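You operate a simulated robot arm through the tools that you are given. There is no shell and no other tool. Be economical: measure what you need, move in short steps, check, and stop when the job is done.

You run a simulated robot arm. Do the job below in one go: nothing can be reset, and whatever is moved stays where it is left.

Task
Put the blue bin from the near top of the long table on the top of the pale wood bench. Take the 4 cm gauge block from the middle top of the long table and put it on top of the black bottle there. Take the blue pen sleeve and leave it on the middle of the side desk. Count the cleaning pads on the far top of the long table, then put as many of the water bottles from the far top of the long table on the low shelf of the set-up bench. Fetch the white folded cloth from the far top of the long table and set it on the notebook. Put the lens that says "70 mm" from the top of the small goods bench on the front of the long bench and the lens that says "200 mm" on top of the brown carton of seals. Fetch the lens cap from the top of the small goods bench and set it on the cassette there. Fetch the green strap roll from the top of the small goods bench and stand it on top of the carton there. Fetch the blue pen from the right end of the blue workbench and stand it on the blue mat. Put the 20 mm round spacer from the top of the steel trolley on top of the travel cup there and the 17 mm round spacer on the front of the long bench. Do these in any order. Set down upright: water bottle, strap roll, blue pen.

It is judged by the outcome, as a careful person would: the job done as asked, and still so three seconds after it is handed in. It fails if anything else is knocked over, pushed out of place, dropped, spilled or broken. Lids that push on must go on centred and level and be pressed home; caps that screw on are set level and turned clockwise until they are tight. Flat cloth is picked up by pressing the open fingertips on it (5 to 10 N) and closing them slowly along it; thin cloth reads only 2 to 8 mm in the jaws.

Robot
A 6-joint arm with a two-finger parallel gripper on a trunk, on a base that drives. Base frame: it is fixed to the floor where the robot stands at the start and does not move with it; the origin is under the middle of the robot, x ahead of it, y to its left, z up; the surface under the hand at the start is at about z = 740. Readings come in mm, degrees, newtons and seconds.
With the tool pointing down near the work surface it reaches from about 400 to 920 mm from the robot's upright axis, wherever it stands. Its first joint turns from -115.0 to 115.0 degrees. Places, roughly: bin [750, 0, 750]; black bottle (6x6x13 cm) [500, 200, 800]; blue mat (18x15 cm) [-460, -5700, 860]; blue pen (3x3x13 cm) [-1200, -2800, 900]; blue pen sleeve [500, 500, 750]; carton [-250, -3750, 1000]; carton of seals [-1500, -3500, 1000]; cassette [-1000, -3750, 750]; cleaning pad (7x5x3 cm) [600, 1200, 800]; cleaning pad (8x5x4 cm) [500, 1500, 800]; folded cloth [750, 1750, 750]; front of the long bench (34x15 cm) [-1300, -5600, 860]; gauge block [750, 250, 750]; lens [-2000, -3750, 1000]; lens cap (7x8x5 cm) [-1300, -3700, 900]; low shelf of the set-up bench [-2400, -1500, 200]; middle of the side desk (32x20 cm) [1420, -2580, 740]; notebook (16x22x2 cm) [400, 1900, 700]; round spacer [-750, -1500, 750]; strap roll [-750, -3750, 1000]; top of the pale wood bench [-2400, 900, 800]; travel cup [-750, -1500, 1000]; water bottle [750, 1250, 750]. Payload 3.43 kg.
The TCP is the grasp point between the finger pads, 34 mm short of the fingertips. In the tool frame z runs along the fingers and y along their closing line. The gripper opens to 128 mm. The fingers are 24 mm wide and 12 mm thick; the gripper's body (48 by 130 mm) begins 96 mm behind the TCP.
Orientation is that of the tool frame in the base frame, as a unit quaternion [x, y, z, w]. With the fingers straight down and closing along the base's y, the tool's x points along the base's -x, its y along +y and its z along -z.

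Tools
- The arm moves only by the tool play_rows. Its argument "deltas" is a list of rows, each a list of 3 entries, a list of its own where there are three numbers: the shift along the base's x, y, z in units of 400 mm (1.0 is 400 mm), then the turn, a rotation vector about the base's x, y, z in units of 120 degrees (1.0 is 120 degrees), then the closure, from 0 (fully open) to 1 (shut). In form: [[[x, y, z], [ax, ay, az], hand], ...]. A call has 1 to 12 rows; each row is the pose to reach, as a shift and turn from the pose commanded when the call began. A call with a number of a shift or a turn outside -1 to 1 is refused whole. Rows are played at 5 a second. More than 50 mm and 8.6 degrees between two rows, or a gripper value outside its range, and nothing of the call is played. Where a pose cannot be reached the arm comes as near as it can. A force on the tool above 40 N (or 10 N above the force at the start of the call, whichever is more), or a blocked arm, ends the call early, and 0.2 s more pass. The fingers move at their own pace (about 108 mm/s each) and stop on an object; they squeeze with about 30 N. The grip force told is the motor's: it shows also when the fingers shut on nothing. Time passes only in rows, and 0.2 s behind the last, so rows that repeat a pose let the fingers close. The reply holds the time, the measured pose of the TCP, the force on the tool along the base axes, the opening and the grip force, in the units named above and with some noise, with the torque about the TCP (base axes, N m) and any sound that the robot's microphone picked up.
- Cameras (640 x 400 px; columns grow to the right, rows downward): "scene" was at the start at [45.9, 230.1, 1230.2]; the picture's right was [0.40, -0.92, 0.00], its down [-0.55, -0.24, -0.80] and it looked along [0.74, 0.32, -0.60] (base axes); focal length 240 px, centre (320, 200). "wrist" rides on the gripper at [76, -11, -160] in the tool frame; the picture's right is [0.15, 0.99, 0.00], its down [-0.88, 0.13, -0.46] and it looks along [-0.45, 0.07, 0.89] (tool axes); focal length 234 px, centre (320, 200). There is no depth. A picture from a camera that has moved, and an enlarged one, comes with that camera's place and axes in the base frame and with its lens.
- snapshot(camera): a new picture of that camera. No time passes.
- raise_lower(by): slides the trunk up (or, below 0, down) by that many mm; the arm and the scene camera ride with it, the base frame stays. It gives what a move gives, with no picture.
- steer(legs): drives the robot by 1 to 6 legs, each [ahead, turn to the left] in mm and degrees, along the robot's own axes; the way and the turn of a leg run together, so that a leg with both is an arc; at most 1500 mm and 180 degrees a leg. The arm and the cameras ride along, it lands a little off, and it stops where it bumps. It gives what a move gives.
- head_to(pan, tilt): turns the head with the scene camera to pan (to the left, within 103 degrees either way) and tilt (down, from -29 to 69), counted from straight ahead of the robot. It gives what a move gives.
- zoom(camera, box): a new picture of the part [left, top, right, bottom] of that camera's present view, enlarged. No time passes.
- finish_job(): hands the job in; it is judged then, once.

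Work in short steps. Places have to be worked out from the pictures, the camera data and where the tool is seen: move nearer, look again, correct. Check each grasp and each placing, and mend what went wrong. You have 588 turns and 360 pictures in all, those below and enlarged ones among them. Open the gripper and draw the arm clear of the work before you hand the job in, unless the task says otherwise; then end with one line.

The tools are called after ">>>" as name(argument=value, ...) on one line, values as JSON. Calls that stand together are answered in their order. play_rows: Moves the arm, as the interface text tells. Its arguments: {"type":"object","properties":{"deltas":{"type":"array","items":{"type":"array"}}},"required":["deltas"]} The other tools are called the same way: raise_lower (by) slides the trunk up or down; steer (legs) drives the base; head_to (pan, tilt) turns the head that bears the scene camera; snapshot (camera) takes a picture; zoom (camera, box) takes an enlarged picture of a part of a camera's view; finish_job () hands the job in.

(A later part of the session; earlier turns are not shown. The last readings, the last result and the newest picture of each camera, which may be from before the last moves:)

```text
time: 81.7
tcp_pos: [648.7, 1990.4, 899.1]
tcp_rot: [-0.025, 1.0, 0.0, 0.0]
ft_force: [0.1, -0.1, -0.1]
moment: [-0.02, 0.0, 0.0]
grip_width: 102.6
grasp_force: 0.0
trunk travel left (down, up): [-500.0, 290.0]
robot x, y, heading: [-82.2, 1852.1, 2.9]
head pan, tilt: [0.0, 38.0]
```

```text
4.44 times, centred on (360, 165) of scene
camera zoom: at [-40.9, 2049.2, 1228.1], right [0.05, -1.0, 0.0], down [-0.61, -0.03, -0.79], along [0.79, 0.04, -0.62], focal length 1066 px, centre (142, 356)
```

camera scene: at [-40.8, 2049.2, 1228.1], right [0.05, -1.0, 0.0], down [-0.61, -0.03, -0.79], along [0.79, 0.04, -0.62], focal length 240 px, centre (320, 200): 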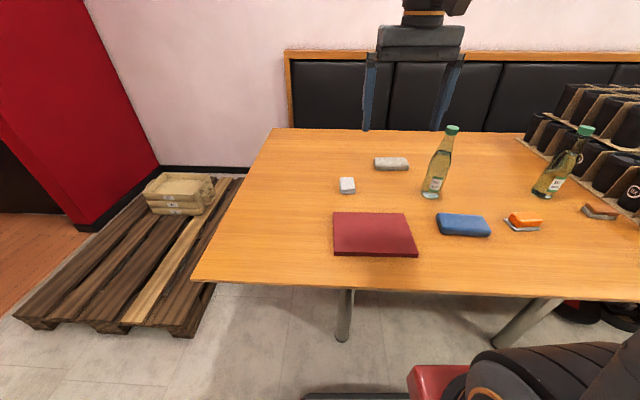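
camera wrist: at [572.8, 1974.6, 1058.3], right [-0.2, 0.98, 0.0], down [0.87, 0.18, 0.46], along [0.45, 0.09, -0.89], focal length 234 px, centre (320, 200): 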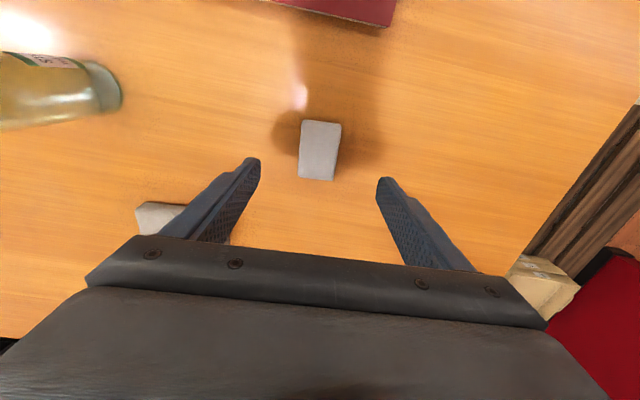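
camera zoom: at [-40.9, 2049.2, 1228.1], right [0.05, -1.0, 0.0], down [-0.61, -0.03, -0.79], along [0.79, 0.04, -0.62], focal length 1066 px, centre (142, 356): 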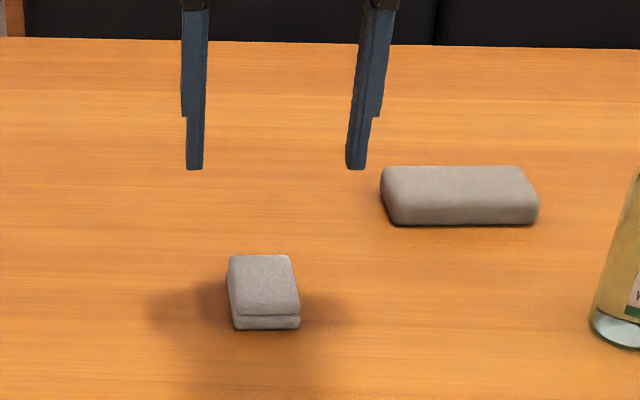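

The cloth lies centred between the fingers, about 50 × 75 × 28 mm. I go down to just above the table and close on its sides.

>>> play_rows(deltas=[[[0.01, 0, -0.1], [0, 0, 0], 0.2], [[0.01, 0, -0.2], [0, 0, 0], 0.2], [[0.01, 0, -0.27], [0, 0, 0], 0.2], [[0.01, 0, -0.303], [0, 0, 0], 0.3], [[0.01, 0, -0.303], [0, 0, 0], 0.45], [[0.01, 0, -0.303], [0, 0, 0], 0.6], [[0.01, 0, -0.303], [0, 0, 0], 0.8], [[0.01, 0, -0.303], [0, 0, 0], 1.0], [[0.01, 0, -0.303], [0, 0, 0], 1.0]])

>>> snapshot(camera="wrist")

```text
time: 83.7
tcp_pos: [650.3, 1986.6, 780.5]
tcp_rot: [-0.026, 1.0, 0.0, 0.0]
ft_force: [0.0, 1.1, -0.2]
moment: [-0.02, -0.05, -0.01]
grip_width: 50.7
grasp_force: 30.2
trunk travel left (down, up): [-500.0, 290.0]
robot x, y, heading: [-84.3, 1851.6, 2.8]
head pan, tilt: [0.0, 38.0]
```

```text
322 pictures are left
camera wrist: at [575.9, 1972.2, 939.3], right [-0.2, 0.98, 0.0], down [0.87, 0.18, 0.46], along [0.45, 0.09, -0.89], focal length 234 px, centre (320, 200)
```

wrist: 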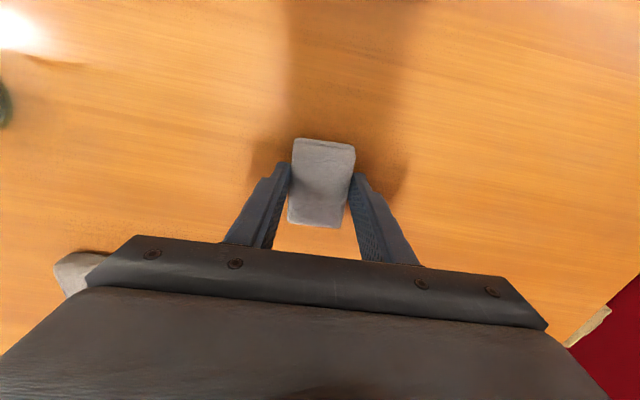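

The cloth is gripped (50.7 mm). I lift it and carry it over the notebook's middle.

>>> play_rows(deltas=[[[0, 0, 0.1], [0, 0, 0], 1.0], [[0, 0, 0.2], [0, 0, 0], 1.0], [[0, 0, 0.28], [0, 0, 0], 1.0], [[-0.1, -0.027, 0.28], [0, 0, 0], 1.0], [[-0.2, -0.054, 0.28], [0, 0, 0], 1.0], [[-0.3, -0.08, 0.28], [0, 0, 0], 1.0], [[-0.4, -0.107, 0.28], [0, 0, 0], 1.0], [[-0.5, -0.134, 0.28], [0, 0, 0], 1.0], [[-0.573, -0.155, 0.28], [0, 0, 0], 1.0], [[-0.573, -0.155, 0.28], [0, 0, 0], 1.0]])

>>> snapshot(camera="scene")

>>> snapshot(camera="wrist")

```text
time: 85.9
tcp_pos: [419.7, 1927.4, 892.7]
tcp_rot: [-0.026, 1.0, 0.0, 0.001]
ft_force: [-0.6, 0.2, -0.3]
moment: [-0.02, 0.01, -0.04]
grip_width: 50.9
grasp_force: 29.8
trunk travel left (down, up): [-500.0, 290.0]
robot x, y, heading: [-82.0, 1851.7, 2.9]
head pan, tilt: [0.0, 38.0]
```

```text
321 pictures are left
camera scene: at [-40.7, 2049.2, 1228.1], right [0.05, -1.0, 0.0], down [-0.61, -0.03, -0.79], along [0.79, 0.04, -0.62], focal length 240 px, centre (320, 200)
```

scene: 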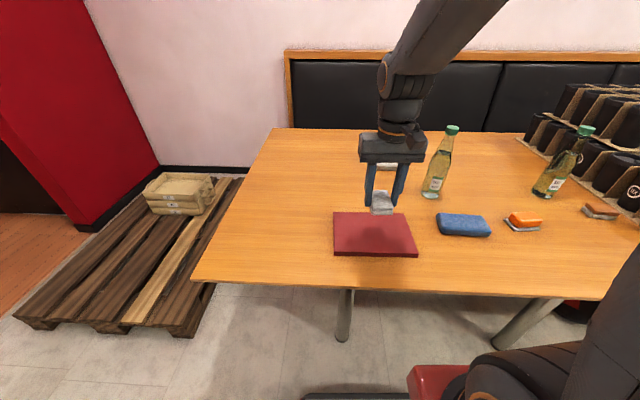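

```text
320 pictures are left
camera wrist: at [344.9, 1911.3, 1051.2], right [-0.2, 0.98, 0.0], down [0.87, 0.18, 0.46], along [0.45, 0.09, -0.89], focal length 234 px, centre (320, 200)
```

wrist: 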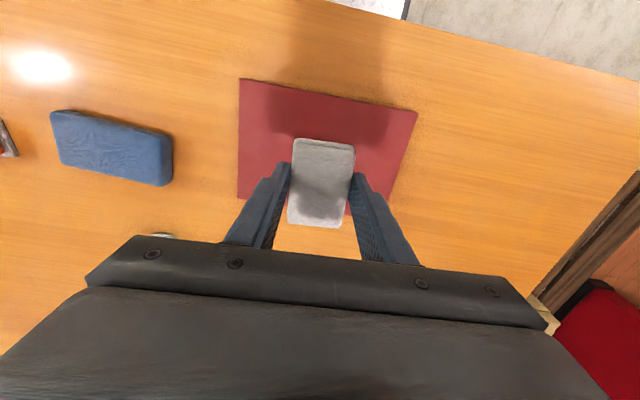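

Centred over the notebook. I lower it to contact.

>>> play_rows(deltas=[[[0.008, 0, -0.08], [0, 0, 0], 1.0], [[0.008, 0, -0.16], [0, 0, 0], 1.0], [[0.008, 0, -0.2], [0, 0, 0], 1.0], [[0.008, 0, -0.215], [0, 0, 0], 1.0], [[0.008, 0, -0.223], [0, 0, 0], 1.0], [[0.008, 0, -0.23], [0, 0, 0], 1.0]])

```text
time: 87.3
tcp_pos: [423.6, 1926.2, 799.4]
tcp_rot: [-0.025, 1.0, 0.001, 0.001]
ft_force: [-0.5, 0.0, -0.5]
moment: [0.05, 0.0, 0.0]
grip_width: 50.9
grasp_force: 29.8
trunk travel left (down, up): [-500.0, 290.0]
robot x, y, heading: [-82.6, 1851.9, 2.4]
head pan, tilt: [0.0, 38.0]
```

>>> play_rows(deltas=[[[0, 0, -0.003], [0, 0, 0], 1.0], [[0, 0, -0.006], [0, 0, 0], 1.0], [[0, 0, -0.009], [0, 0, 0], 1.0]])

>>> zoom(camera="scene", box=[300, 140, 460, 270])

```text
time: 88.1
tcp_pos: [422.3, 1926.6, 796.9]
tcp_rot: [-0.025, 1.0, 0.0, 0.0]
ft_force: [0.4, -0.6, -0.8]
moment: [0.01, 0.01, 0.0]
grip_width: 50.8
grasp_force: 30.0
trunk travel left (down, up): [-500.0, 290.0]
robot x, y, heading: [-82.9, 1849.3, 3.2]
head pan, tilt: [0.0, 38.0]
```

```text
3.08 times, centred on (380, 205) of scene
camera zoom: at [-40.8, 2049.2, 1228.1], right [0.05, -1.0, 0.0], down [-0.61, -0.03, -0.79], along [0.79, 0.04, -0.62], focal length 738 px, centre (135, 185)
```

zoom: 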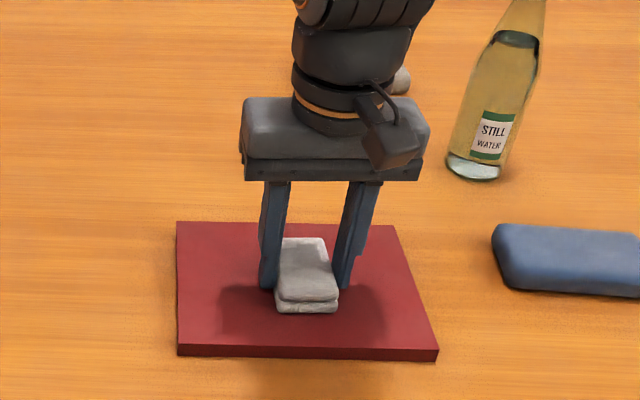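

Not touching yet; a few more millimetres.

>>> play_rows(deltas=[[[0, 0, -0.004], [0, 0, 0], 1.0], [[0, 0, -0.007], [0, 0, 0], 1.0], [[0, 0, -0.01], [0, 0, 0], 1.0], [[0, 0, -0.01], [0, 0, 0], 1.0]])

```text
time: 88.8
tcp_pos: [422.7, 1926.9, 795.6]
tcp_rot: [-0.027, 1.0, 0.0, 0.0]
ft_force: [-10.4, -1.9, 25.7]
moment: [-0.04, 0.4, -0.03]
grip_width: 51.0
grasp_force: 30.3
trunk travel left (down, up): [-500.0, 290.0]
robot x, y, heading: [-80.1, 1850.8, 3.0]
head pan, tilt: [0.0, 38.0]
stopped in row 3: the force on the tool passed its limit at 43 N (the readings are from after the stop); the commanded pose is now the measured one
```

Contact. I ease up slightly and open the fingers.

>>> play_rows(deltas=[[[0, 0, 0.003], [0, 0, 0], 1.0], [[0, 0, 0.004], [0, 0, 0], 0.55], [[0, 0, 0.004], [0, 0, 0], 0.4], [[0, 0, 0.004], [0, 0, 0], 0.3], [[0, 0, 0.06], [0, 0, 0], 0.3], [[0, 0, 0.16], [0, 0, 0], 0.3], [[0, 0, 0.27], [0, 0, 0], 0.3], [[0, 0, 0.38], [0, 0, 0], 0.3], [[0, 0, 0.5], [0, 0, 0], 0.3]])

>>> zoom(camera="scene", box=[300, 120, 460, 270])

>>> snapshot(camera="wrist")

```text
time: 90.8
tcp_pos: [425.0, 1926.3, 992.6]
tcp_rot: [-0.026, 1.0, 0.0, 0.0]
ft_force: [1.2, -0.1, 0.7]
moment: [-0.01, 0.04, 0.01]
grip_width: 90.0
grasp_force: 0.0
trunk travel left (down, up): [-500.0, 290.0]
robot x, y, heading: [-86.7, 1850.6, 2.9]
head pan, tilt: [0.0, 38.0]
```

```text
2.67 times, centred on (380, 195) of scene
camera zoom: at [-40.6, 2049.2, 1228.1], right [0.05, -1.0, 0.0], down [-0.62, -0.03, -0.79], along [0.79, 0.04, -0.62], focal length 640 px, centre (160, 213)
```

zoom: 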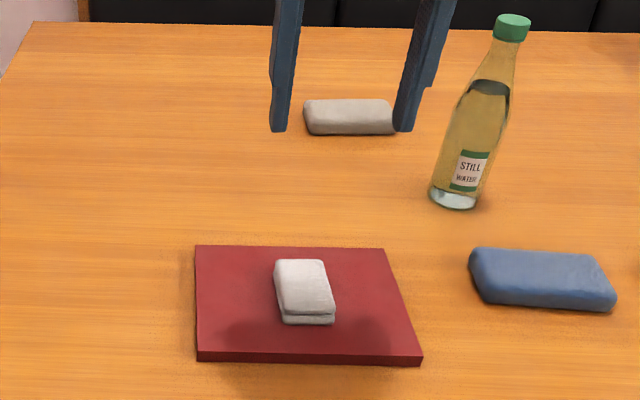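

```text
317 pictures are left
camera wrist: at [349.1, 1910.3, 1152.0], right [-0.2, 0.98, 0.0], down [0.87, 0.18, 0.46], along [0.45, 0.09, -0.89], focal length 234 px, centre (320, 200)
```

wrist: 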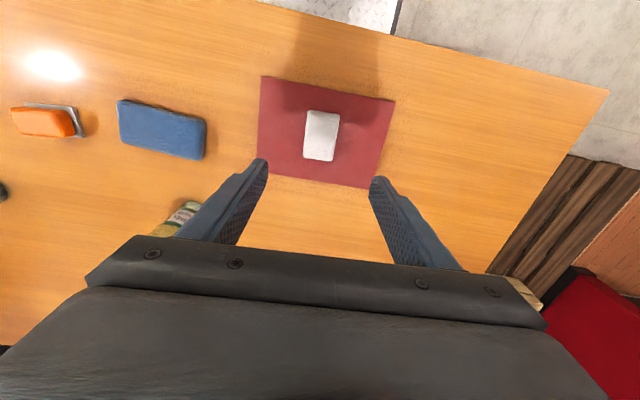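

The cloth is on the notebook. Next the left bottle at about (626, 1710). For the low shelf I'll grip it with the hand tilted forward (30° below level). First I move behind it and turn the yaw to −11°.

>>> play_rows(deltas=[[[0.03, -0.095, 0], [0, 0, -0.023], 0.3], [[0.06, -0.19, 0], [0, 0, -0.047], 0.3], [[0.09, -0.285, 0], [0, 0, -0.07], 0.25], [[0.12, -0.38, 0], [0, 0, -0.093], 0.22], [[0.1625, -0.475, 0], [0, 0, -0.1167], 0.22]])

>>> play_rows(deltas=[[[0, 0, 0], [-0.0118, -0.061, 0], 0.22], [[0, 0, 0], [-0.0237, -0.1228, 0], 0.22], [[0, 0, 0], [-0.0356, -0.184, 0], 0.22], [[0, 0, 0], [-0.0475, -0.2455, 0], 0.22], [[0, 0, 0], [-0.0594, -0.307, 0], 0.22], [[0, 0, 0], [-0.0712, -0.368, 0], 0.22], [[0, 0, 0], [-0.083, -0.43, 0], 0.22], [[0, 0, 0], [-0.095, -0.491, 0], 0.22], [[0, 0, 0], [-0.095, -0.491, 0], 0.22]])

>>> snapshot(camera="scene")

>>> snapshot(camera="wrist")

```text
time: 92.0
tcp_pos: [489.3, 1736.7, 995.6]
tcp_rot: [0.096, 0.995, 0.0, 0.001]
ft_force: [0.3, 0.3, 0.3]
moment: [-0.04, -0.02, 0.0]
grip_width: 99.5
grasp_force: 0.0
trunk travel left (down, up): [-500.0, 290.0]
robot x, y, heading: [-84.4, 1849.1, 2.8]
head pan, tilt: [0.0, 38.0]
```

```text
time: 94.0
tcp_pos: [488.6, 1737.3, 994.3]
tcp_rot: [0.084, 0.861, -0.047, 0.499]
ft_force: [0.0, 0.0, 0.1]
moment: [-0.01, -0.01, 0.01]
grip_width: 99.9
grasp_force: 0.1
out of reach, approached as far as the arm can: row 7
trunk travel left (down, up): [-500.0, 290.0]
robot x, y, heading: [-84.6, 1851.5, 3.0]
head pan, tilt: [0.0, 38.0]
```

```text
316 pictures are left
camera scene: at [-40.9, 2049.1, 1228.1], right [0.05, -1.0, 0.0], down [-0.61, -0.03, -0.79], along [0.79, 0.04, -0.62], focal length 240 px, centre (320, 200)
```

scene: 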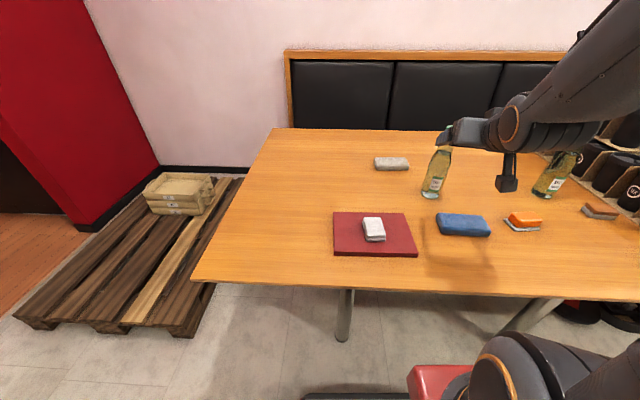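

```text
315 pictures are left
camera wrist: at [313.5, 1759.9, 1008.1], right [0.12, 0.99, -0.12], down [0.07, 0.12, 0.99], along [0.99, -0.12, -0.05], focal length 234 px, centre (320, 200)
```

wrist: 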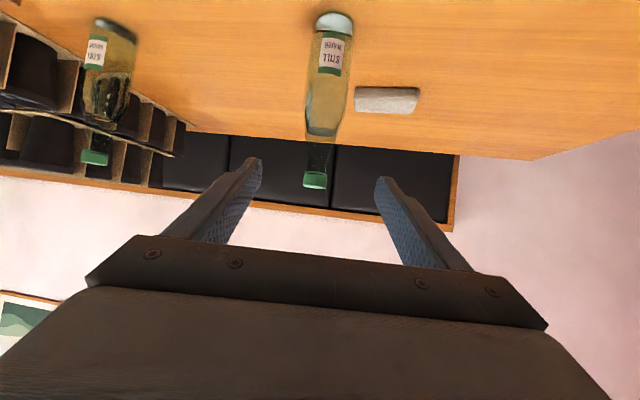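

The hand reached the tilted pose, pointing at the bottle (base about (623, 1711)). I lower 80 mm and check before going forward.

>>> play_rows(deltas=[[[0, 0, -0.1], [0, 0, 0], 0.2], [[0, 0, -0.2], [0, 0, 0], 0.15], [[0.08, -0.0155, -0.247], [0, 0, 0], 0.15], [[0.08, -0.0155, -0.247], [0, 0, 0], 0.15]])

>>> snapshot(camera="wrist")

>>> zoom(camera="scene", box=[370, 100, 570, 260])

```text
time: 95.0
tcp_pos: [523.4, 1734.1, 898.0]
tcp_rot: [0.084, 0.862, -0.048, 0.498]
ft_force: [0.0, -0.1, 0.0]
moment: [-0.01, -0.02, -0.04]
grip_width: 109.0
grasp_force: 0.1
out of reach, approached as far as the arm can: row 1, 2
trunk travel left (down, up): [-500.0, 290.0]
robot x, y, heading: [-85.8, 1851.5, 3.1]
head pan, tilt: [0.0, 38.0]
```

```text
314 pictures are left
camera wrist: at [348.1, 1755.4, 910.5], right [0.12, 0.99, -0.13], down [0.07, 0.12, 0.99], along [0.99, -0.12, -0.05], focal length 234 px, centre (320, 200)
```

wrist: 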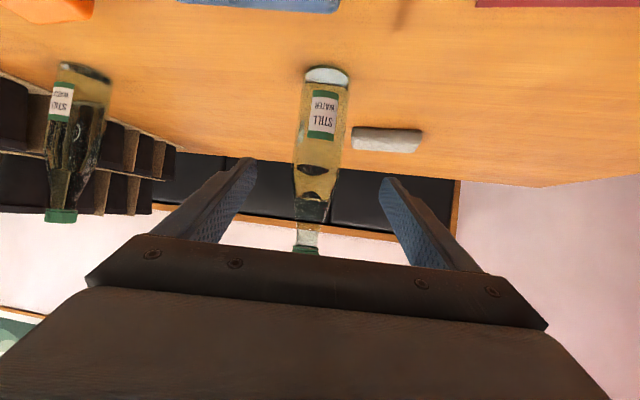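

```text
2.50 times, centred on (470, 180) of scene
camera zoom: at [-41.0, 2049.1, 1228.2], right [0.05, -1.0, 0.0], down [-0.61, -0.03, -0.79], along [0.79, 0.04, -0.62], focal length 600 px, centre (-55, 250)
```

zoom: 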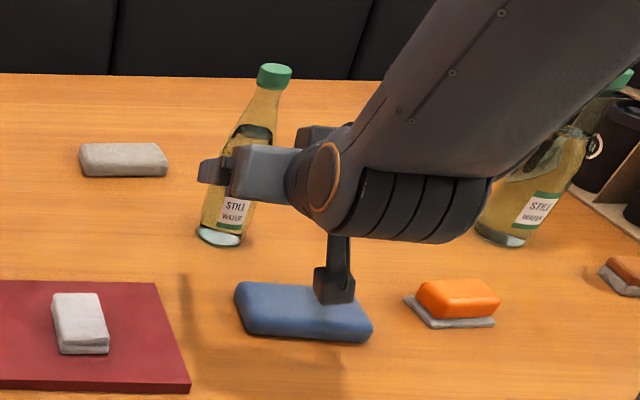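

Aligned with the bottle. I move forward around its body and close gently.

>>> play_rows(deltas=[[[0.09, -0.017, -0.05], [0, 0, 0], 0.15], [[0.18, -0.034, -0.1], [0, 0, 0], 0.15], [[0.26, -0.05, -0.145], [0, 0, 0], 0.15], [[0.26, -0.05, -0.145], [0, 0, 0], 0.3], [[0.26, -0.05, -0.145], [0, 0, 0], 0.4], [[0.26, -0.05, -0.145], [0, 0, 0], 0.5], [[0.26, -0.05, -0.145], [0, 0, 0], 0.7], [[0.26, -0.05, -0.145], [0, 0, 0], 1.0], [[0.26, -0.05, -0.145], [0, 0, 0], 1.0]])

>>> snapshot(camera="wrist")

>>> zoom(camera="scene", box=[370, 100, 570, 260])

```text
time: 97.0
tcp_pos: [628.4, 1712.5, 839.4]
tcp_rot: [0.084, 0.861, -0.048, 0.499]
ft_force: [0.9, -3.5, 0.4]
moment: [-0.51, 0.01, 0.02]
grip_width: 61.4
grasp_force: 30.4
trunk travel left (down, up): [-500.0, 290.0]
robot x, y, heading: [-82.9, 1851.7, 2.7]
head pan, tilt: [0.0, 38.0]
```

```text
312 pictures are left
camera wrist: at [452.8, 1733.9, 851.7], right [0.12, 0.99, -0.13], down [0.07, 0.12, 0.99], along [0.99, -0.13, -0.05], focal length 234 px, centre (320, 200)
```

wrist: 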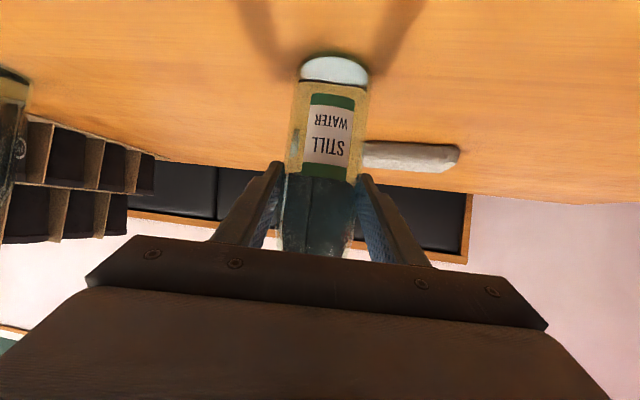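

```text
2.50 times, centred on (470, 180) of scene
camera zoom: at [-40.8, 2049.0, 1228.1], right [0.05, -1.0, 0.0], down [-0.61, -0.03, -0.79], along [0.79, 0.04, -0.62], focal length 600 px, centre (-55, 250)
```

zoom: 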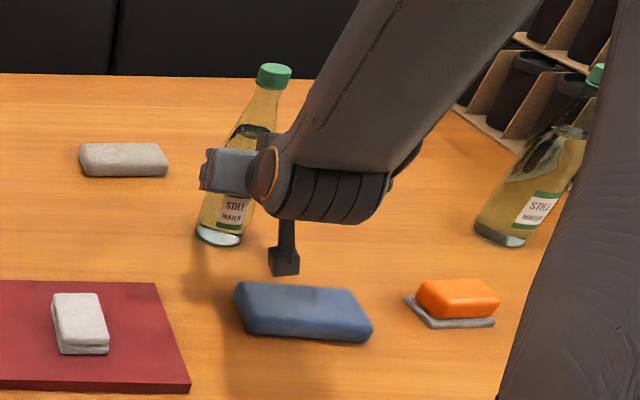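

The bottle is gripped (61.4 mm, TCP about 99 mm above its base). I lift it and draw it in.

>>> play_rows(deltas=[[[0, 0, 0.03], [0, 0, 0], 1.0], [[0, 0, 0.1], [0, 0, 0], 1.0], [[0, 0, 0.2], [0, 0, 0], 1.0], [[0, 0, 0.3], [0, 0, 0], 1.0], [[0, 0, 0.4], [0, 0, 0], 1.0], [[-0.1, 0.02, 0.45], [0, 0, 0], 1.0], [[-0.2, 0.04, 0.48], [0, 0, 0], 1.0], [[-0.3, 0.06, 0.5], [0, 0, 0], 1.0], [[-0.3, 0.06, 0.5], [0, 0, 0], 1.0]])

>>> snapshot(camera="scene")

```text
time: 99.0
tcp_pos: [506.0, 1734.7, 1040.5]
tcp_rot: [0.084, 0.862, -0.048, 0.498]
ft_force: [0.2, 1.3, -7.9]
moment: [0.31, -0.06, 0.05]
grip_width: 61.3
grasp_force: 29.9
trunk travel left (down, up): [-500.0, 290.0]
robot x, y, heading: [-78.4, 1849.7, 3.1]
head pan, tilt: [0.0, 38.0]
```

```text
310 pictures are left
camera scene: at [-40.5, 2049.0, 1228.1], right [0.05, -1.0, 0.0], down [-0.62, -0.03, -0.79], along [0.79, 0.04, -0.62], focal length 240 px, centre (320, 200)
```

scene: 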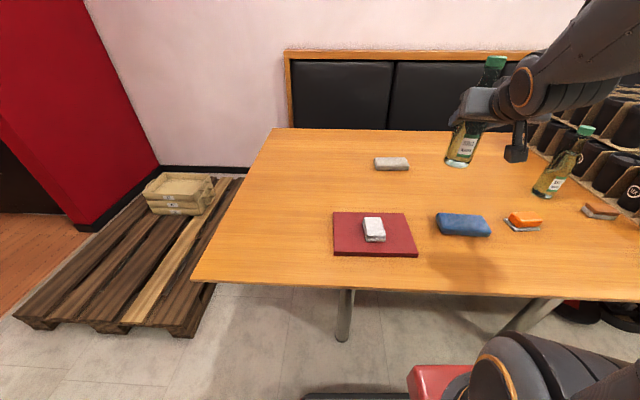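

Now I drive to the set-up bench: back off, turn right, and head toward (−1500, −1300), checking on the way.

>>> steer(legs=[[-500, 0], [0, -109.4], [1500, 0], [600, 0]])

>>> head_to(pan=-35, tilt=30)

>>> snapshot(camera="scene")

>>> head_to(pan=25, tilt=30)

>>> snapshot(camera="scene")

```text
time: 116.2
tcp_pos: [-1609.6, -562.6, 1040.6]
tcp_rot: [0.768, 0.4, -0.444, 0.231]
ft_force: [0.4, 0.7, -8.4]
moment: [0.03, -0.02, 0.01]
grip_width: 61.5
grasp_force: 29.6
trunk travel left (down, up): [-500.0, 290.0]
robot x, y, heading: [-1267.8, -70.6, -110.8]
head pan, tilt: [0.0, 38.0]
```

```text
time: 117.2
tcp_pos: [-1611.2, -562.9, 1040.8]
tcp_rot: [0.768, 0.401, -0.442, 0.233]
ft_force: [-0.4, -0.6, -8.7]
moment: [0.06, -0.03, -0.01]
grip_width: 61.3
grasp_force: 29.2
trunk travel left (down, up): [-500.0, 290.0]
robot x, y, heading: [-1266.4, -72.0, -110.9]
head pan, tilt: [-35.0, 30.0]
```

```text
309 pictures are left
camera scene: at [-1147.1, -160.1, 1240.5], right [-0.56, 0.83, 0.0], down [0.41, 0.28, -0.87], along [-0.72, -0.49, -0.5], focal length 240 px, centre (320, 200)
```

scene: 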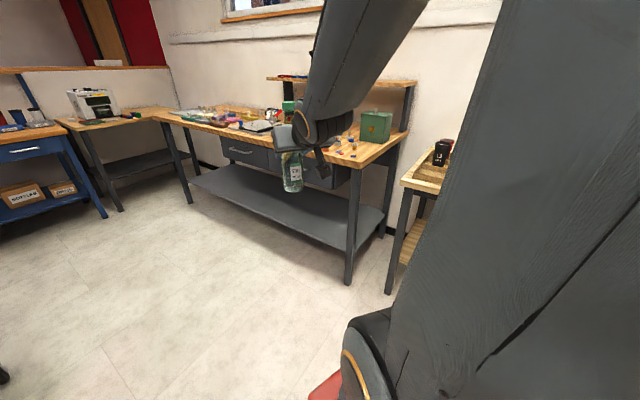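

```text
time: 118.5
tcp_pos: [-1609.9, -561.9, 1039.8]
tcp_rot: [0.768, 0.401, -0.443, 0.232]
ft_force: [0.6, 0.1, -9.1]
moment: [0.05, -0.07, 0.01]
grip_width: 61.3
grasp_force: 30.2
trunk travel left (down, up): [-500.0, 290.0]
robot x, y, heading: [-1265.0, -69.9, -110.5]
head pan, tilt: [25.0, 30.0]
```

```text
308 pictures are left
camera scene: at [-1065.8, -199.4, 1240.5], right [-1.0, -0.07, 0.0], down [-0.04, 0.5, -0.87], along [0.06, -0.86, -0.5], focal length 240 px, centre (320, 200)
```

scene: 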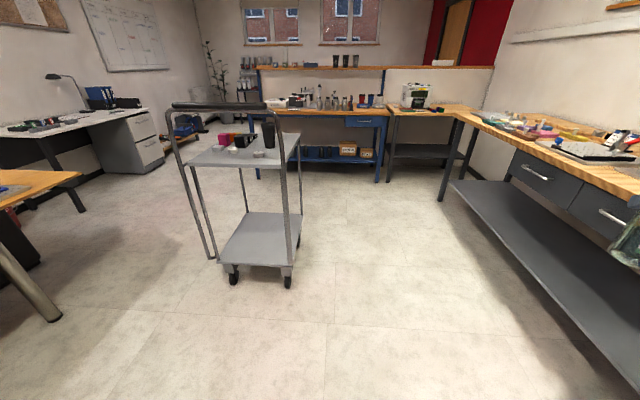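

The set-up bench's front legs are at x ≈ −2150, y −620…−2435, with an empty grey low shelf at roughly z 270. I drive to about (−1450, −1250) and face it.

>>> steer(legs=[[0, 11.8], [1194, 0], [0, -81.1]])

>>> head_to(pan=20, tilt=45)

>>> snapshot(camera="scene")

```text
time: 128.8
tcp_pos: [-2013.8, -1107.0, 1039.8]
tcp_rot: [0.861, -0.096, -0.497, -0.054]
ft_force: [0.1, -0.9, -8.8]
moment: [-0.02, -0.09, -0.01]
grip_width: 61.3
grasp_force: 29.8
trunk travel left (down, up): [-500.0, 290.0]
robot x, y, heading: [-1426.7, -1241.0, -178.8]
head pan, tilt: [25.0, 30.0]
```

```text
time: 129.6
tcp_pos: [-2012.9, -1107.6, 1040.1]
tcp_rot: [0.861, -0.097, -0.497, -0.055]
ft_force: [1.2, -0.9, -8.5]
moment: [0.01, -0.08, -0.01]
grip_width: 61.0
grasp_force: 29.6
trunk travel left (down, up): [-500.0, 290.0]
robot x, y, heading: [-1431.6, -1239.2, -179.1]
head pan, tilt: [20.0, 45.0]
```

```text
307 pictures are left
camera scene: at [-1467.6, -1465.8, 1217.9], right [-0.36, 0.93, 0.0], down [0.66, 0.26, -0.71], along [-0.66, -0.26, -0.71], focal length 240 px, centre (320, 200)
```

scene: 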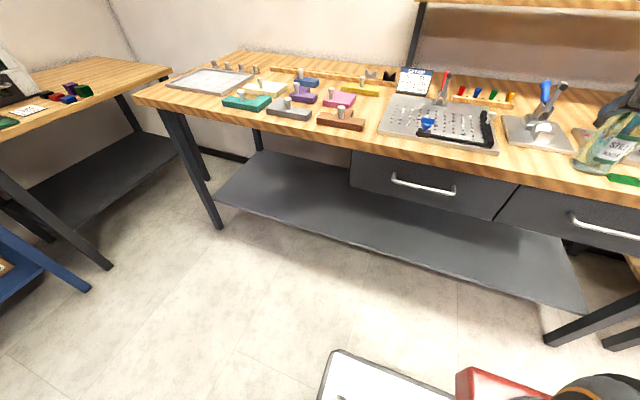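

The shelf lies near z 260 with its front edge at x ≈ −2160. I back off 80 mm for clearance and lower the trunk by 500.

>>> steer(legs=[[-80, 0]])

>>> raise_lower(by=-490)

>>> head_to(pan=15, tilt=25)

>>> snapshot(camera="scene")

>>> snapshot(camera="wrist")

```text
time: 130.7
tcp_pos: [-1934.6, -1104.7, 1040.5]
tcp_rot: [0.86, -0.097, -0.497, -0.054]
ft_force: [0.1, -0.5, -8.8]
moment: [0.0, -0.09, 0.0]
grip_width: 61.1
grasp_force: 29.7
trunk travel left (down, up): [-500.0, 290.0]
robot x, y, heading: [-1350.7, -1241.9, -178.8]
head pan, tilt: [20.0, 45.0]
```

```text
refused: -490 is not a number from -400 to 400
```

```text
time: 131.5
tcp_pos: [-1933.1, -1105.3, 1040.3]
tcp_rot: [0.861, -0.098, -0.497, -0.055]
ft_force: [0.0, -0.3, -8.2]
moment: [-0.02, -0.08, -0.02]
grip_width: 61.4
grasp_force: 29.4
trunk travel left (down, up): [-500.0, 290.0]
robot x, y, heading: [-1346.2, -1238.4, -178.9]
head pan, tilt: [15.0, 25.0]
```

```text
306 pictures are left
camera scene: at [-1401.4, -1460.5, 1248.4], right [-0.28, 0.96, 0.0], down [0.41, 0.12, -0.91], along [-0.87, -0.25, -0.42], focal length 240 px, centre (320, 200)
```

scene: 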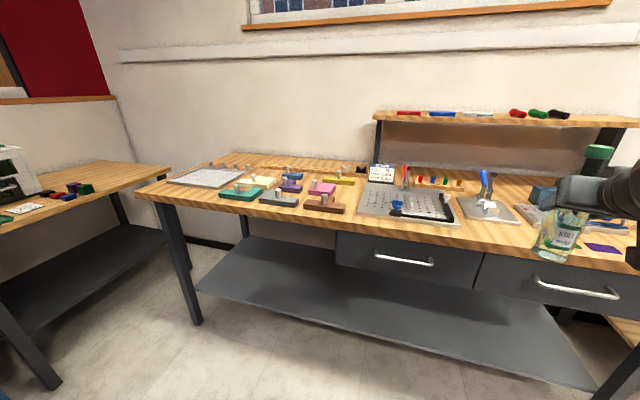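

```text
305 pictures are left
camera wrist: at [-1760.3, -1133.6, 1053.1], right [-0.15, -0.98, -0.13], down [-0.07, -0.12, 0.99], along [-0.99, 0.16, -0.06], focal length 234 px, centre (320, 200)
```

wrist: 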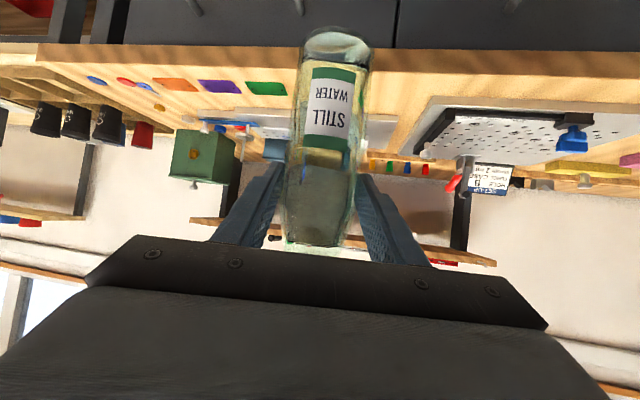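

I lower the trunk in two steps and look at the shelf.

>>> raise_lower(by=-400)

>>> raise_lower(by=-100)

>>> snapshot(camera="scene")

>>> snapshot(camera="wrist")

```text
time: 135.3
tcp_pos: [-1998.4, -1105.6, 639.3]
tcp_rot: [0.861, -0.097, -0.496, -0.055]
ft_force: [0.2, -0.8, -8.6]
moment: [0.0, -0.09, 0.0]
grip_width: 61.2
grasp_force: 29.9
trunk travel left (down, up): [-100.0, 690.0]
robot x, y, heading: [-1349.1, -1236.9, -178.8]
head pan, tilt: [15.0, 25.0]
```

```text
time: 136.6
tcp_pos: [-2026.6, -1106.1, 539.3]
tcp_rot: [0.861, -0.097, -0.496, -0.055]
ft_force: [-0.4, 0.3, -9.5]
moment: [-0.05, -0.08, -0.01]
grip_width: 61.2
grasp_force: 30.0
trunk travel left (down, up): [0.0, 790.0]
robot x, y, heading: [-1352.2, -1238.6, -178.9]
head pan, tilt: [15.0, 25.0]
```

```text
304 pictures are left
camera scene: at [-1540.5, -1463.2, 748.4], right [-0.28, 0.96, 0.0], down [0.41, 0.12, -0.91], along [-0.87, -0.25, -0.42], focal length 240 px, centre (320, 200)
```

scene: 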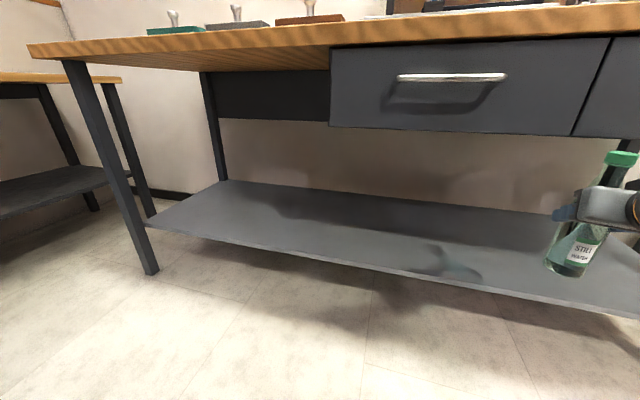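

```text
303 pictures are left
camera wrist: at [-1852.3, -1134.8, 553.2], right [-0.15, -0.98, -0.12], down [-0.07, -0.11, 0.99], along [-0.99, 0.16, -0.06], focal length 234 px, centre (320, 200)
```

wrist: 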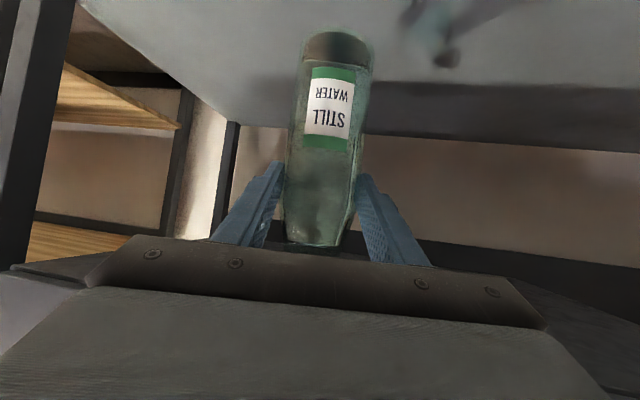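

The shelf is at z ≈ 260, x −2135…−2640. I lower the arm by 140, then drive 120 mm ahead.

>>> play_rows(deltas=[[[0, 0, -0.1], [0, 0, 0], 1.0], [[0, 0, -0.2], [0, 0, 0], 1.0], [[0, 0, -0.3], [0, 0, 0], 1.0], [[0, 0, -0.35], [0, 0, 0], 1.0]])

>>> steer(legs=[[120, 0]])

>>> head_to(pan=-10, tilt=25)

>>> snapshot(camera="scene")

```text
time: 137.6
tcp_pos: [-2075.6, -1089.1, 409.4]
tcp_rot: [0.861, -0.098, -0.496, -0.055]
ft_force: [-0.5, 0.8, -8.1]
moment: [-0.03, -0.1, 0.0]
grip_width: 61.1
grasp_force: 30.0
out of reach, approached as far as the arm can: row 1, 2, 3, 4
trunk travel left (down, up): [0.0, 790.0]
robot x, y, heading: [-1348.1, -1242.7, -179.0]
head pan, tilt: [15.0, 25.0]
```

```text
time: 138.9
tcp_pos: [-2194.8, -1091.3, 408.7]
tcp_rot: [0.861, -0.097, -0.496, -0.055]
ft_force: [0.2, 0.4, -8.4]
moment: [0.01, -0.07, 0.0]
grip_width: 61.0
grasp_force: 30.2
trunk travel left (down, up): [0.0, 790.0]
robot x, y, heading: [-1469.5, -1243.9, -178.9]
head pan, tilt: [15.0, 25.0]
```

```text
time: 139.8
tcp_pos: [-2196.1, -1091.9, 408.6]
tcp_rot: [0.861, -0.097, -0.496, -0.055]
ft_force: [0.8, 0.3, -8.6]
moment: [0.01, -0.07, -0.01]
grip_width: 61.2
grasp_force: 30.1
trunk travel left (down, up): [0.0, 790.0]
robot x, y, heading: [-1471.4, -1242.4, -178.9]
head pan, tilt: [-10.0, 25.0]
```

```text
302 pictures are left
camera scene: at [-1663.0, -1425.8, 748.4], right [0.15, 0.99, 0.0], down [0.42, -0.06, -0.91], along [-0.9, 0.14, -0.42], focal length 240 px, centre (320, 200)
```

scene: 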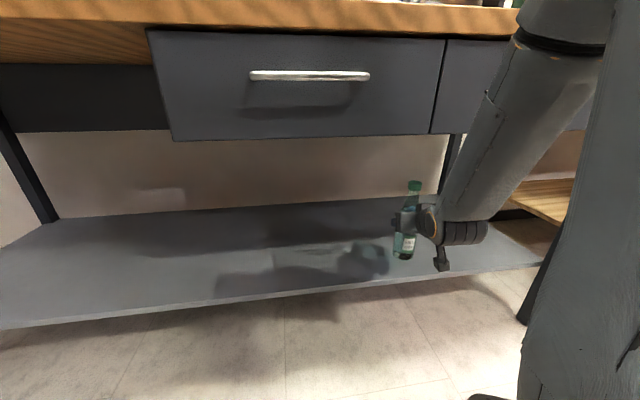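

The bottle is now over the shelf. I move it 75 mm further in and lower toward z ≈ 360.

>>> play_rows(deltas=[[[-0.1, 0.02, 0], [0, 0, 0], 1.0], [[-0.19, 0.04, -0.02], [0, 0, 0], 1.0], [[-0.19, 0.04, -0.06], [0, 0, 0], 1.0], [[-0.19, 0.04, -0.085], [0, 0, 0], 1.0], [[-0.19, 0.04, -0.1], [0, 0, 0], 1.0], [[-0.19, 0.04, -0.1], [0, 0, 0], 1.0]])

>>> zoom(camera="scene", box=[350, 150, 510, 300])

```text
time: 141.2
tcp_pos: [-2270.2, -1076.2, 369.6]
tcp_rot: [0.861, -0.096, -0.496, -0.053]
ft_force: [-1.3, 0.1, -8.3]
moment: [-0.04, -0.09, 0.01]
grip_width: 61.4
grasp_force: 29.4
trunk travel left (down, up): [0.0, 790.0]
robot x, y, heading: [-1466.5, -1241.9, -178.9]
head pan, tilt: [-10.0, 25.0]
```

```text
2.67 times, centred on (430, 225) of scene
camera zoom: at [-1663.0, -1425.7, 748.4], right [0.15, 0.99, 0.0], down [0.42, -0.07, -0.91], along [-0.9, 0.14, -0.42], focal length 640 px, centre (27, 133)
```

zoom: 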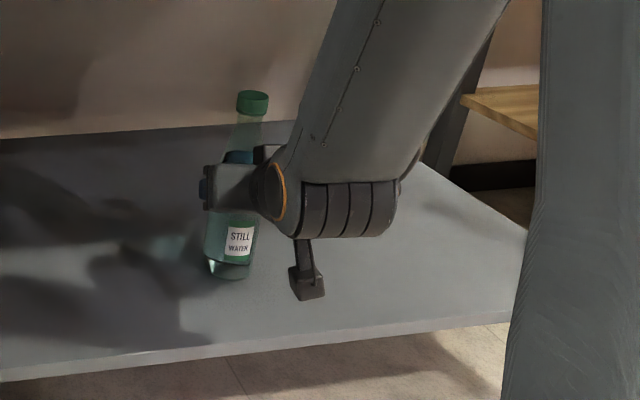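

Lowering by small steps to contact.

>>> play_rows(deltas=[[[0, 0, -0.007], [0, 0, 0], 1.0], [[0, 0, -0.014], [0, 0, 0], 1.0], [[0, 0, -0.021], [0, 0, 0], 1.0], [[0, 0, -0.028], [0, 0, 0], 1.0], [[0, 0, -0.035], [0, 0, 0], 1.0]])

```text
time: 142.4
tcp_pos: [-2270.9, -1076.2, 358.5]
tcp_rot: [0.86, -0.096, -0.498, -0.055]
ft_force: [5.3, -0.8, 12.0]
moment: [0.68, -0.16, -0.27]
grip_width: 61.1
grasp_force: 30.4
trunk travel left (down, up): [0.0, 790.0]
robot x, y, heading: [-1467.4, -1242.2, -179.0]
head pan, tilt: [-10.0, 25.0]
```

Contact (about 20 N). I ease up 1 mm and open slowly.

>>> play_rows(deltas=[[[0, 0, 0.003], [0, 0, 0], 1.0], [[0, 0, 0.003], [0, 0, 0], 0.5], [[0, 0, 0.003], [0, 0, 0], 0.45], [[0, 0, 0.003], [0, 0, 0], 0.4], [[0, 0, 0.003], [0, 0, 0], 0.3], [[0, 0, 0.003], [0, 0, 0], 0.2], [[0, 0, 0.003], [0, 0, 0], 0.15]])

>>> zoom(camera="scene", box=[350, 150, 510, 300])

>>> snapshot(camera="wrist")

```text
time: 144.0
tcp_pos: [-2270.7, -1075.4, 356.9]
tcp_rot: [0.861, -0.097, -0.496, -0.054]
ft_force: [0.4, 0.5, 0.5]
moment: [0.0, 0.04, -0.01]
grip_width: 108.7
grasp_force: 0.1
trunk travel left (down, up): [0.0, 790.0]
robot x, y, heading: [-1467.6, -1245.1, -178.9]
head pan, tilt: [-10.0, 25.0]
```

```text
2.67 times, centred on (430, 225) of scene
camera zoom: at [-1662.8, -1425.8, 748.4], right [0.15, 0.99, 0.0], down [0.42, -0.07, -0.91], along [-0.9, 0.14, -0.42], focal length 640 px, centre (27, 133)
```

zoom: 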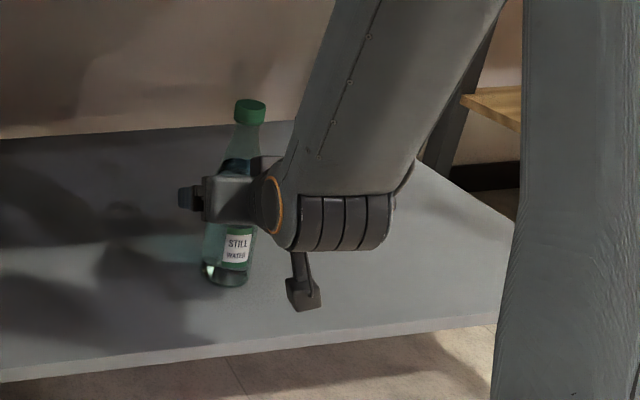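

```text
299 pictures are left
camera wrist: at [-2096.7, -1104.1, 370.8], right [-0.15, -0.98, -0.12], down [-0.08, -0.11, 0.99], along [-0.99, 0.16, -0.06], focal length 234 px, centre (320, 200)
```

wrist: 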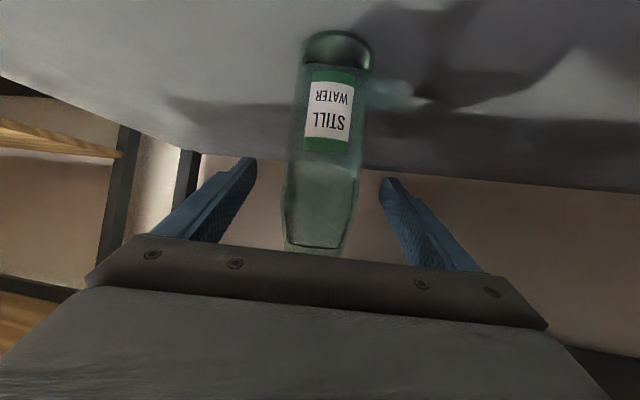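

The bottle stands free. I withdraw along the finger axis, then drive back.

>>> play_rows(deltas=[[[0.08, -0.018, 0.047], [0, 0, 0], 0.15], [[0.16, -0.036, 0.095], [0, 0, 0], 0.15], [[0.25, -0.057, 0.145], [0, 0, 0], 0.15]])

>>> steer(legs=[[-450, 0]])

>>> snapshot(camera="scene")

```text
time: 144.8
tcp_pos: [-2189.9, -1090.1, 422.1]
tcp_rot: [0.862, -0.097, -0.495, -0.054]
ft_force: [0.2, -0.3, -0.2]
moment: [-0.01, 0.01, 0.0]
grip_width: 108.9
grasp_force: 0.0
out of reach, approached as far as the arm can: row 3
trunk travel left (down, up): [0.0, 790.0]
robot x, y, heading: [-1466.1, -1242.7, -178.6]
head pan, tilt: [-10.0, 25.0]
```

```text
time: 147.1
tcp_pos: [-1842.2, -1069.4, 422.7]
tcp_rot: [0.862, -0.102, -0.493, -0.057]
ft_force: [-0.9, -0.5, 0.1]
moment: [0.03, 0.03, 0.0]
grip_width: 108.8
grasp_force: 0.1
trunk travel left (down, up): [0.0, 790.0]
robot x, y, heading: [-1119.8, -1227.9, -180.0]
head pan, tilt: [-10.0, 25.0]
stopped in leg 1: the robot was blocked; the commanded pose is now the measured one
```

```text
298 pictures are left
camera scene: at [-1316.9, -1408.0, 748.4], right [0.17, 0.99, 0.0], down [0.42, -0.07, -0.91], along [-0.89, 0.16, -0.42], focal length 240 px, centre (320, 200)
```

scene: 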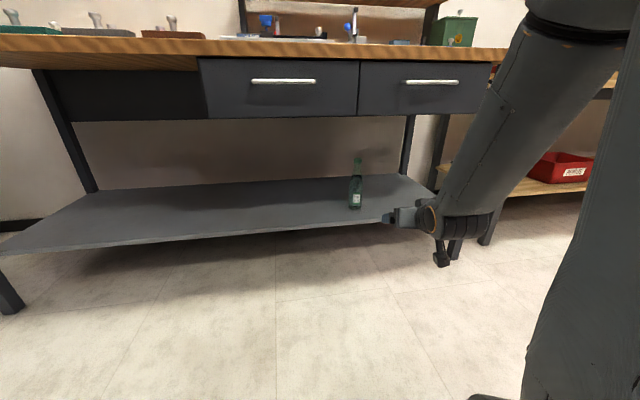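

The bottle stands upright on the shelf, but the robot bumped something behind – probably the trolley. I look back left to check it.

>>> steer(legs=[[60, 0]])

>>> raise_lower(by=400)

>>> head_to(pan=103, tilt=25)

>>> snapshot(camera="scene")

```text
time: 148.1
tcp_pos: [-1900.1, -1069.0, 421.2]
tcp_rot: [0.862, -0.103, -0.493, -0.058]
ft_force: [0.1, 0.4, 0.1]
moment: [-0.02, 0.01, 0.0]
grip_width: 108.7
grasp_force: 0.1
trunk travel left (down, up): [0.0, 790.0]
robot x, y, heading: [-1177.8, -1226.7, -179.7]
head pan, tilt: [-10.0, 25.0]
```

```text
time: 151.9
tcp_pos: [-1900.1, -1069.6, 821.8]
tcp_rot: [0.862, -0.102, -0.493, -0.057]
ft_force: [0.5, 0.0, 0.5]
moment: [-0.05, 0.0, -0.02]
grip_width: 108.7
grasp_force: 0.0
trunk travel left (down, up): [-400.0, 390.0]
robot x, y, heading: [-1177.5, -1229.2, -179.9]
head pan, tilt: [-10.0, 25.0]
```

```text
time: 153.8
tcp_pos: [-1900.2, -1070.2, 821.2]
tcp_rot: [0.862, -0.103, -0.494, -0.058]
ft_force: [-0.1, -0.7, 0.9]
moment: [0.0, 0.0, -0.01]
grip_width: 108.7
grasp_force: 0.0
trunk travel left (down, up): [-400.0, 390.0]
robot x, y, heading: [-1184.6, -1227.1, -180.0]
head pan, tilt: [103.0, 25.0]
```

```text
297 pictures are left
camera scene: at [-1153.2, -1513.5, 1148.5], right [-0.97, -0.23, 0.0], down [-0.1, 0.41, -0.91], along [0.21, -0.88, -0.42], focal length 240 px, centre (320, 200)
```

scene: 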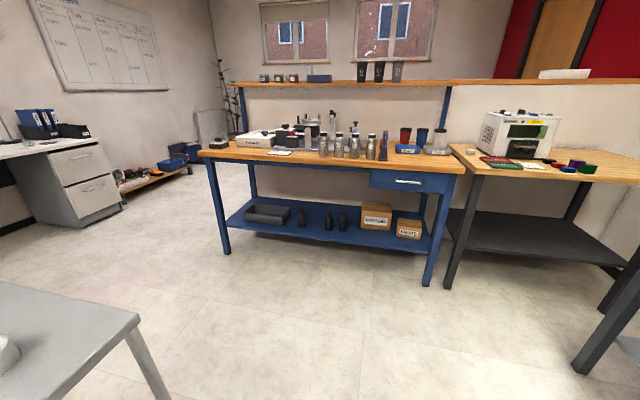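

I need to view the trolley; I go ahead 120 mm and turn left to face −y.

>>> steer(legs=[[120, 0], [0, 85]])

>>> head_to(pan=75, tilt=30)

>>> snapshot(camera="scene")

```text
time: 158.7
tcp_pos: [-1513.1, -1935.8, 820.7]
tcp_rot: [0.702, 0.51, -0.401, 0.292]
ft_force: [0.1, -0.5, 0.5]
moment: [-0.04, -0.01, 0.01]
grip_width: 108.9
grasp_force: 0.1
trunk travel left (down, up): [-400.0, 390.0]
robot x, y, heading: [-1295.2, -1231.6, -94.4]
head pan, tilt: [103.0, 25.0]
```

```text
time: 159.6
tcp_pos: [-1512.7, -1935.8, 821.0]
tcp_rot: [0.703, 0.51, -0.401, 0.292]
ft_force: [0.5, 0.0, 0.2]
moment: [0.02, -0.02, 0.05]
grip_width: 108.8
grasp_force: 0.1
trunk travel left (down, up): [-400.0, 390.0]
robot x, y, heading: [-1296.2, -1227.3, -94.4]
head pan, tilt: [75.0, 30.0]
```

```text
296 pictures are left
camera scene: at [-1018.1, -1268.8, 1140.5], right [-0.33, -0.94, 0.0], down [-0.47, 0.17, -0.87], along [0.82, -0.29, -0.5], focal length 240 px, centre (320, 200)
```

scene: 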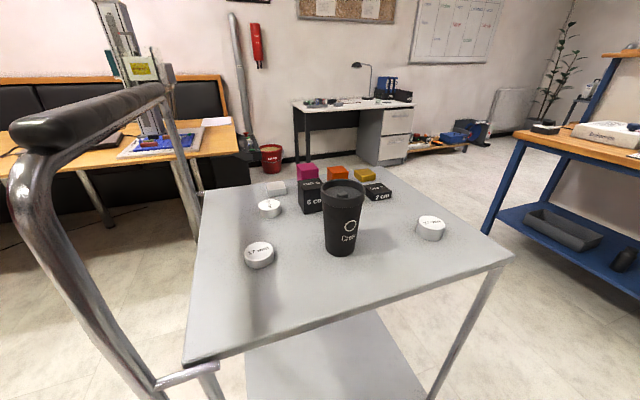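

The trolley and its items are all standing. Since I'm here, I'll do the spacers; I zoom to read them.

>>> zoom(camera="scene", box=[230, 150, 460, 280])

```text
2.78 times, centred on (345, 215) of scene
camera zoom: at [-1018.1, -1268.8, 1140.5], right [-0.33, -0.94, 0.0], down [-0.47, 0.17, -0.87], along [0.82, -0.29, -0.5], focal length 668 px, centre (250, 158)
```

zoom: 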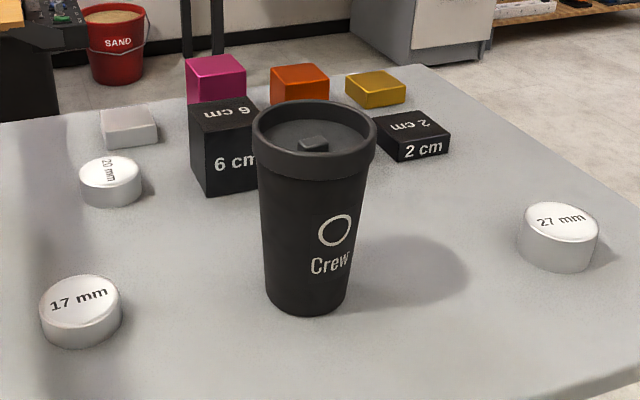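

The 20 mm spacer is back-left, the 17 mm front-left, the 27 mm on the right. I fold the arm up: tool down again, raised and drawn in.

>>> play_rows(deltas=[[[0.022, 0.07, 0.08], [0.0593, -0.0198, 0], 0.1], [[0.044, 0.14, 0.16], [0.1186, -0.0395, 0], 0], [[0.066, 0.21, 0.24], [0.178, -0.0593, 0], 0], [[0.088, 0.28, 0.32], [0.2373, -0.079, 0], 0], [[0.11, 0.35, 0.4], [0.2966, -0.0988, 0], 0], [[0.13, 0.42, 0.48], [0.356, -0.1185, 0], 0], [[0.15, 0.49, 0.56], [0.415, -0.138, 0], 0], [[0.17, 0.56, 0.62], [0.4745, -0.158, 0], 0], [[0.17, 0.56, 0.62], [0.4745, -0.158, 0], 0]])

>>> raise_lower(by=200)

>>> snapshot(camera="scene")

```text
time: 161.6
tcp_pos: [-1446.3, -1713.9, 1068.6]
tcp_rot: [0.811, 0.585, 0.006, 0.0]
ft_force: [0.1, 0.5, 0.2]
moment: [0.02, 0.02, 0.02]
grip_width: 128.1
grasp_force: 0.1
out of reach, approached as far as the arm can: row 2
trunk travel left (down, up): [-400.0, 390.0]
robot x, y, heading: [-1294.5, -1228.2, -94.3]
head pan, tilt: [75.0, 30.0]
```

```text
time: 163.8
tcp_pos: [-1444.8, -1712.4, 1270.6]
tcp_rot: [0.81, 0.586, 0.005, 0.001]
ft_force: [0.3, -0.3, 0.1]
moment: [-0.01, -0.02, 0.0]
grip_width: 127.8
grasp_force: 0.0
trunk travel left (down, up): [-600.0, 190.0]
robot x, y, heading: [-1296.7, -1232.1, -94.2]
head pan, tilt: [75.0, 30.0]
```

```text
294 pictures are left
camera scene: at [-1013.8, -1213.3, 1340.5], right [-0.33, -0.94, 0.0], down [-0.47, 0.17, -0.87], along [0.82, -0.29, -0.5], focal length 240 px, centre (320, 200)
```

scene: 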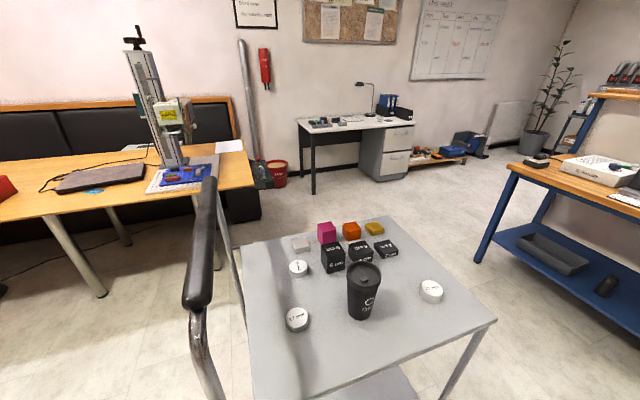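

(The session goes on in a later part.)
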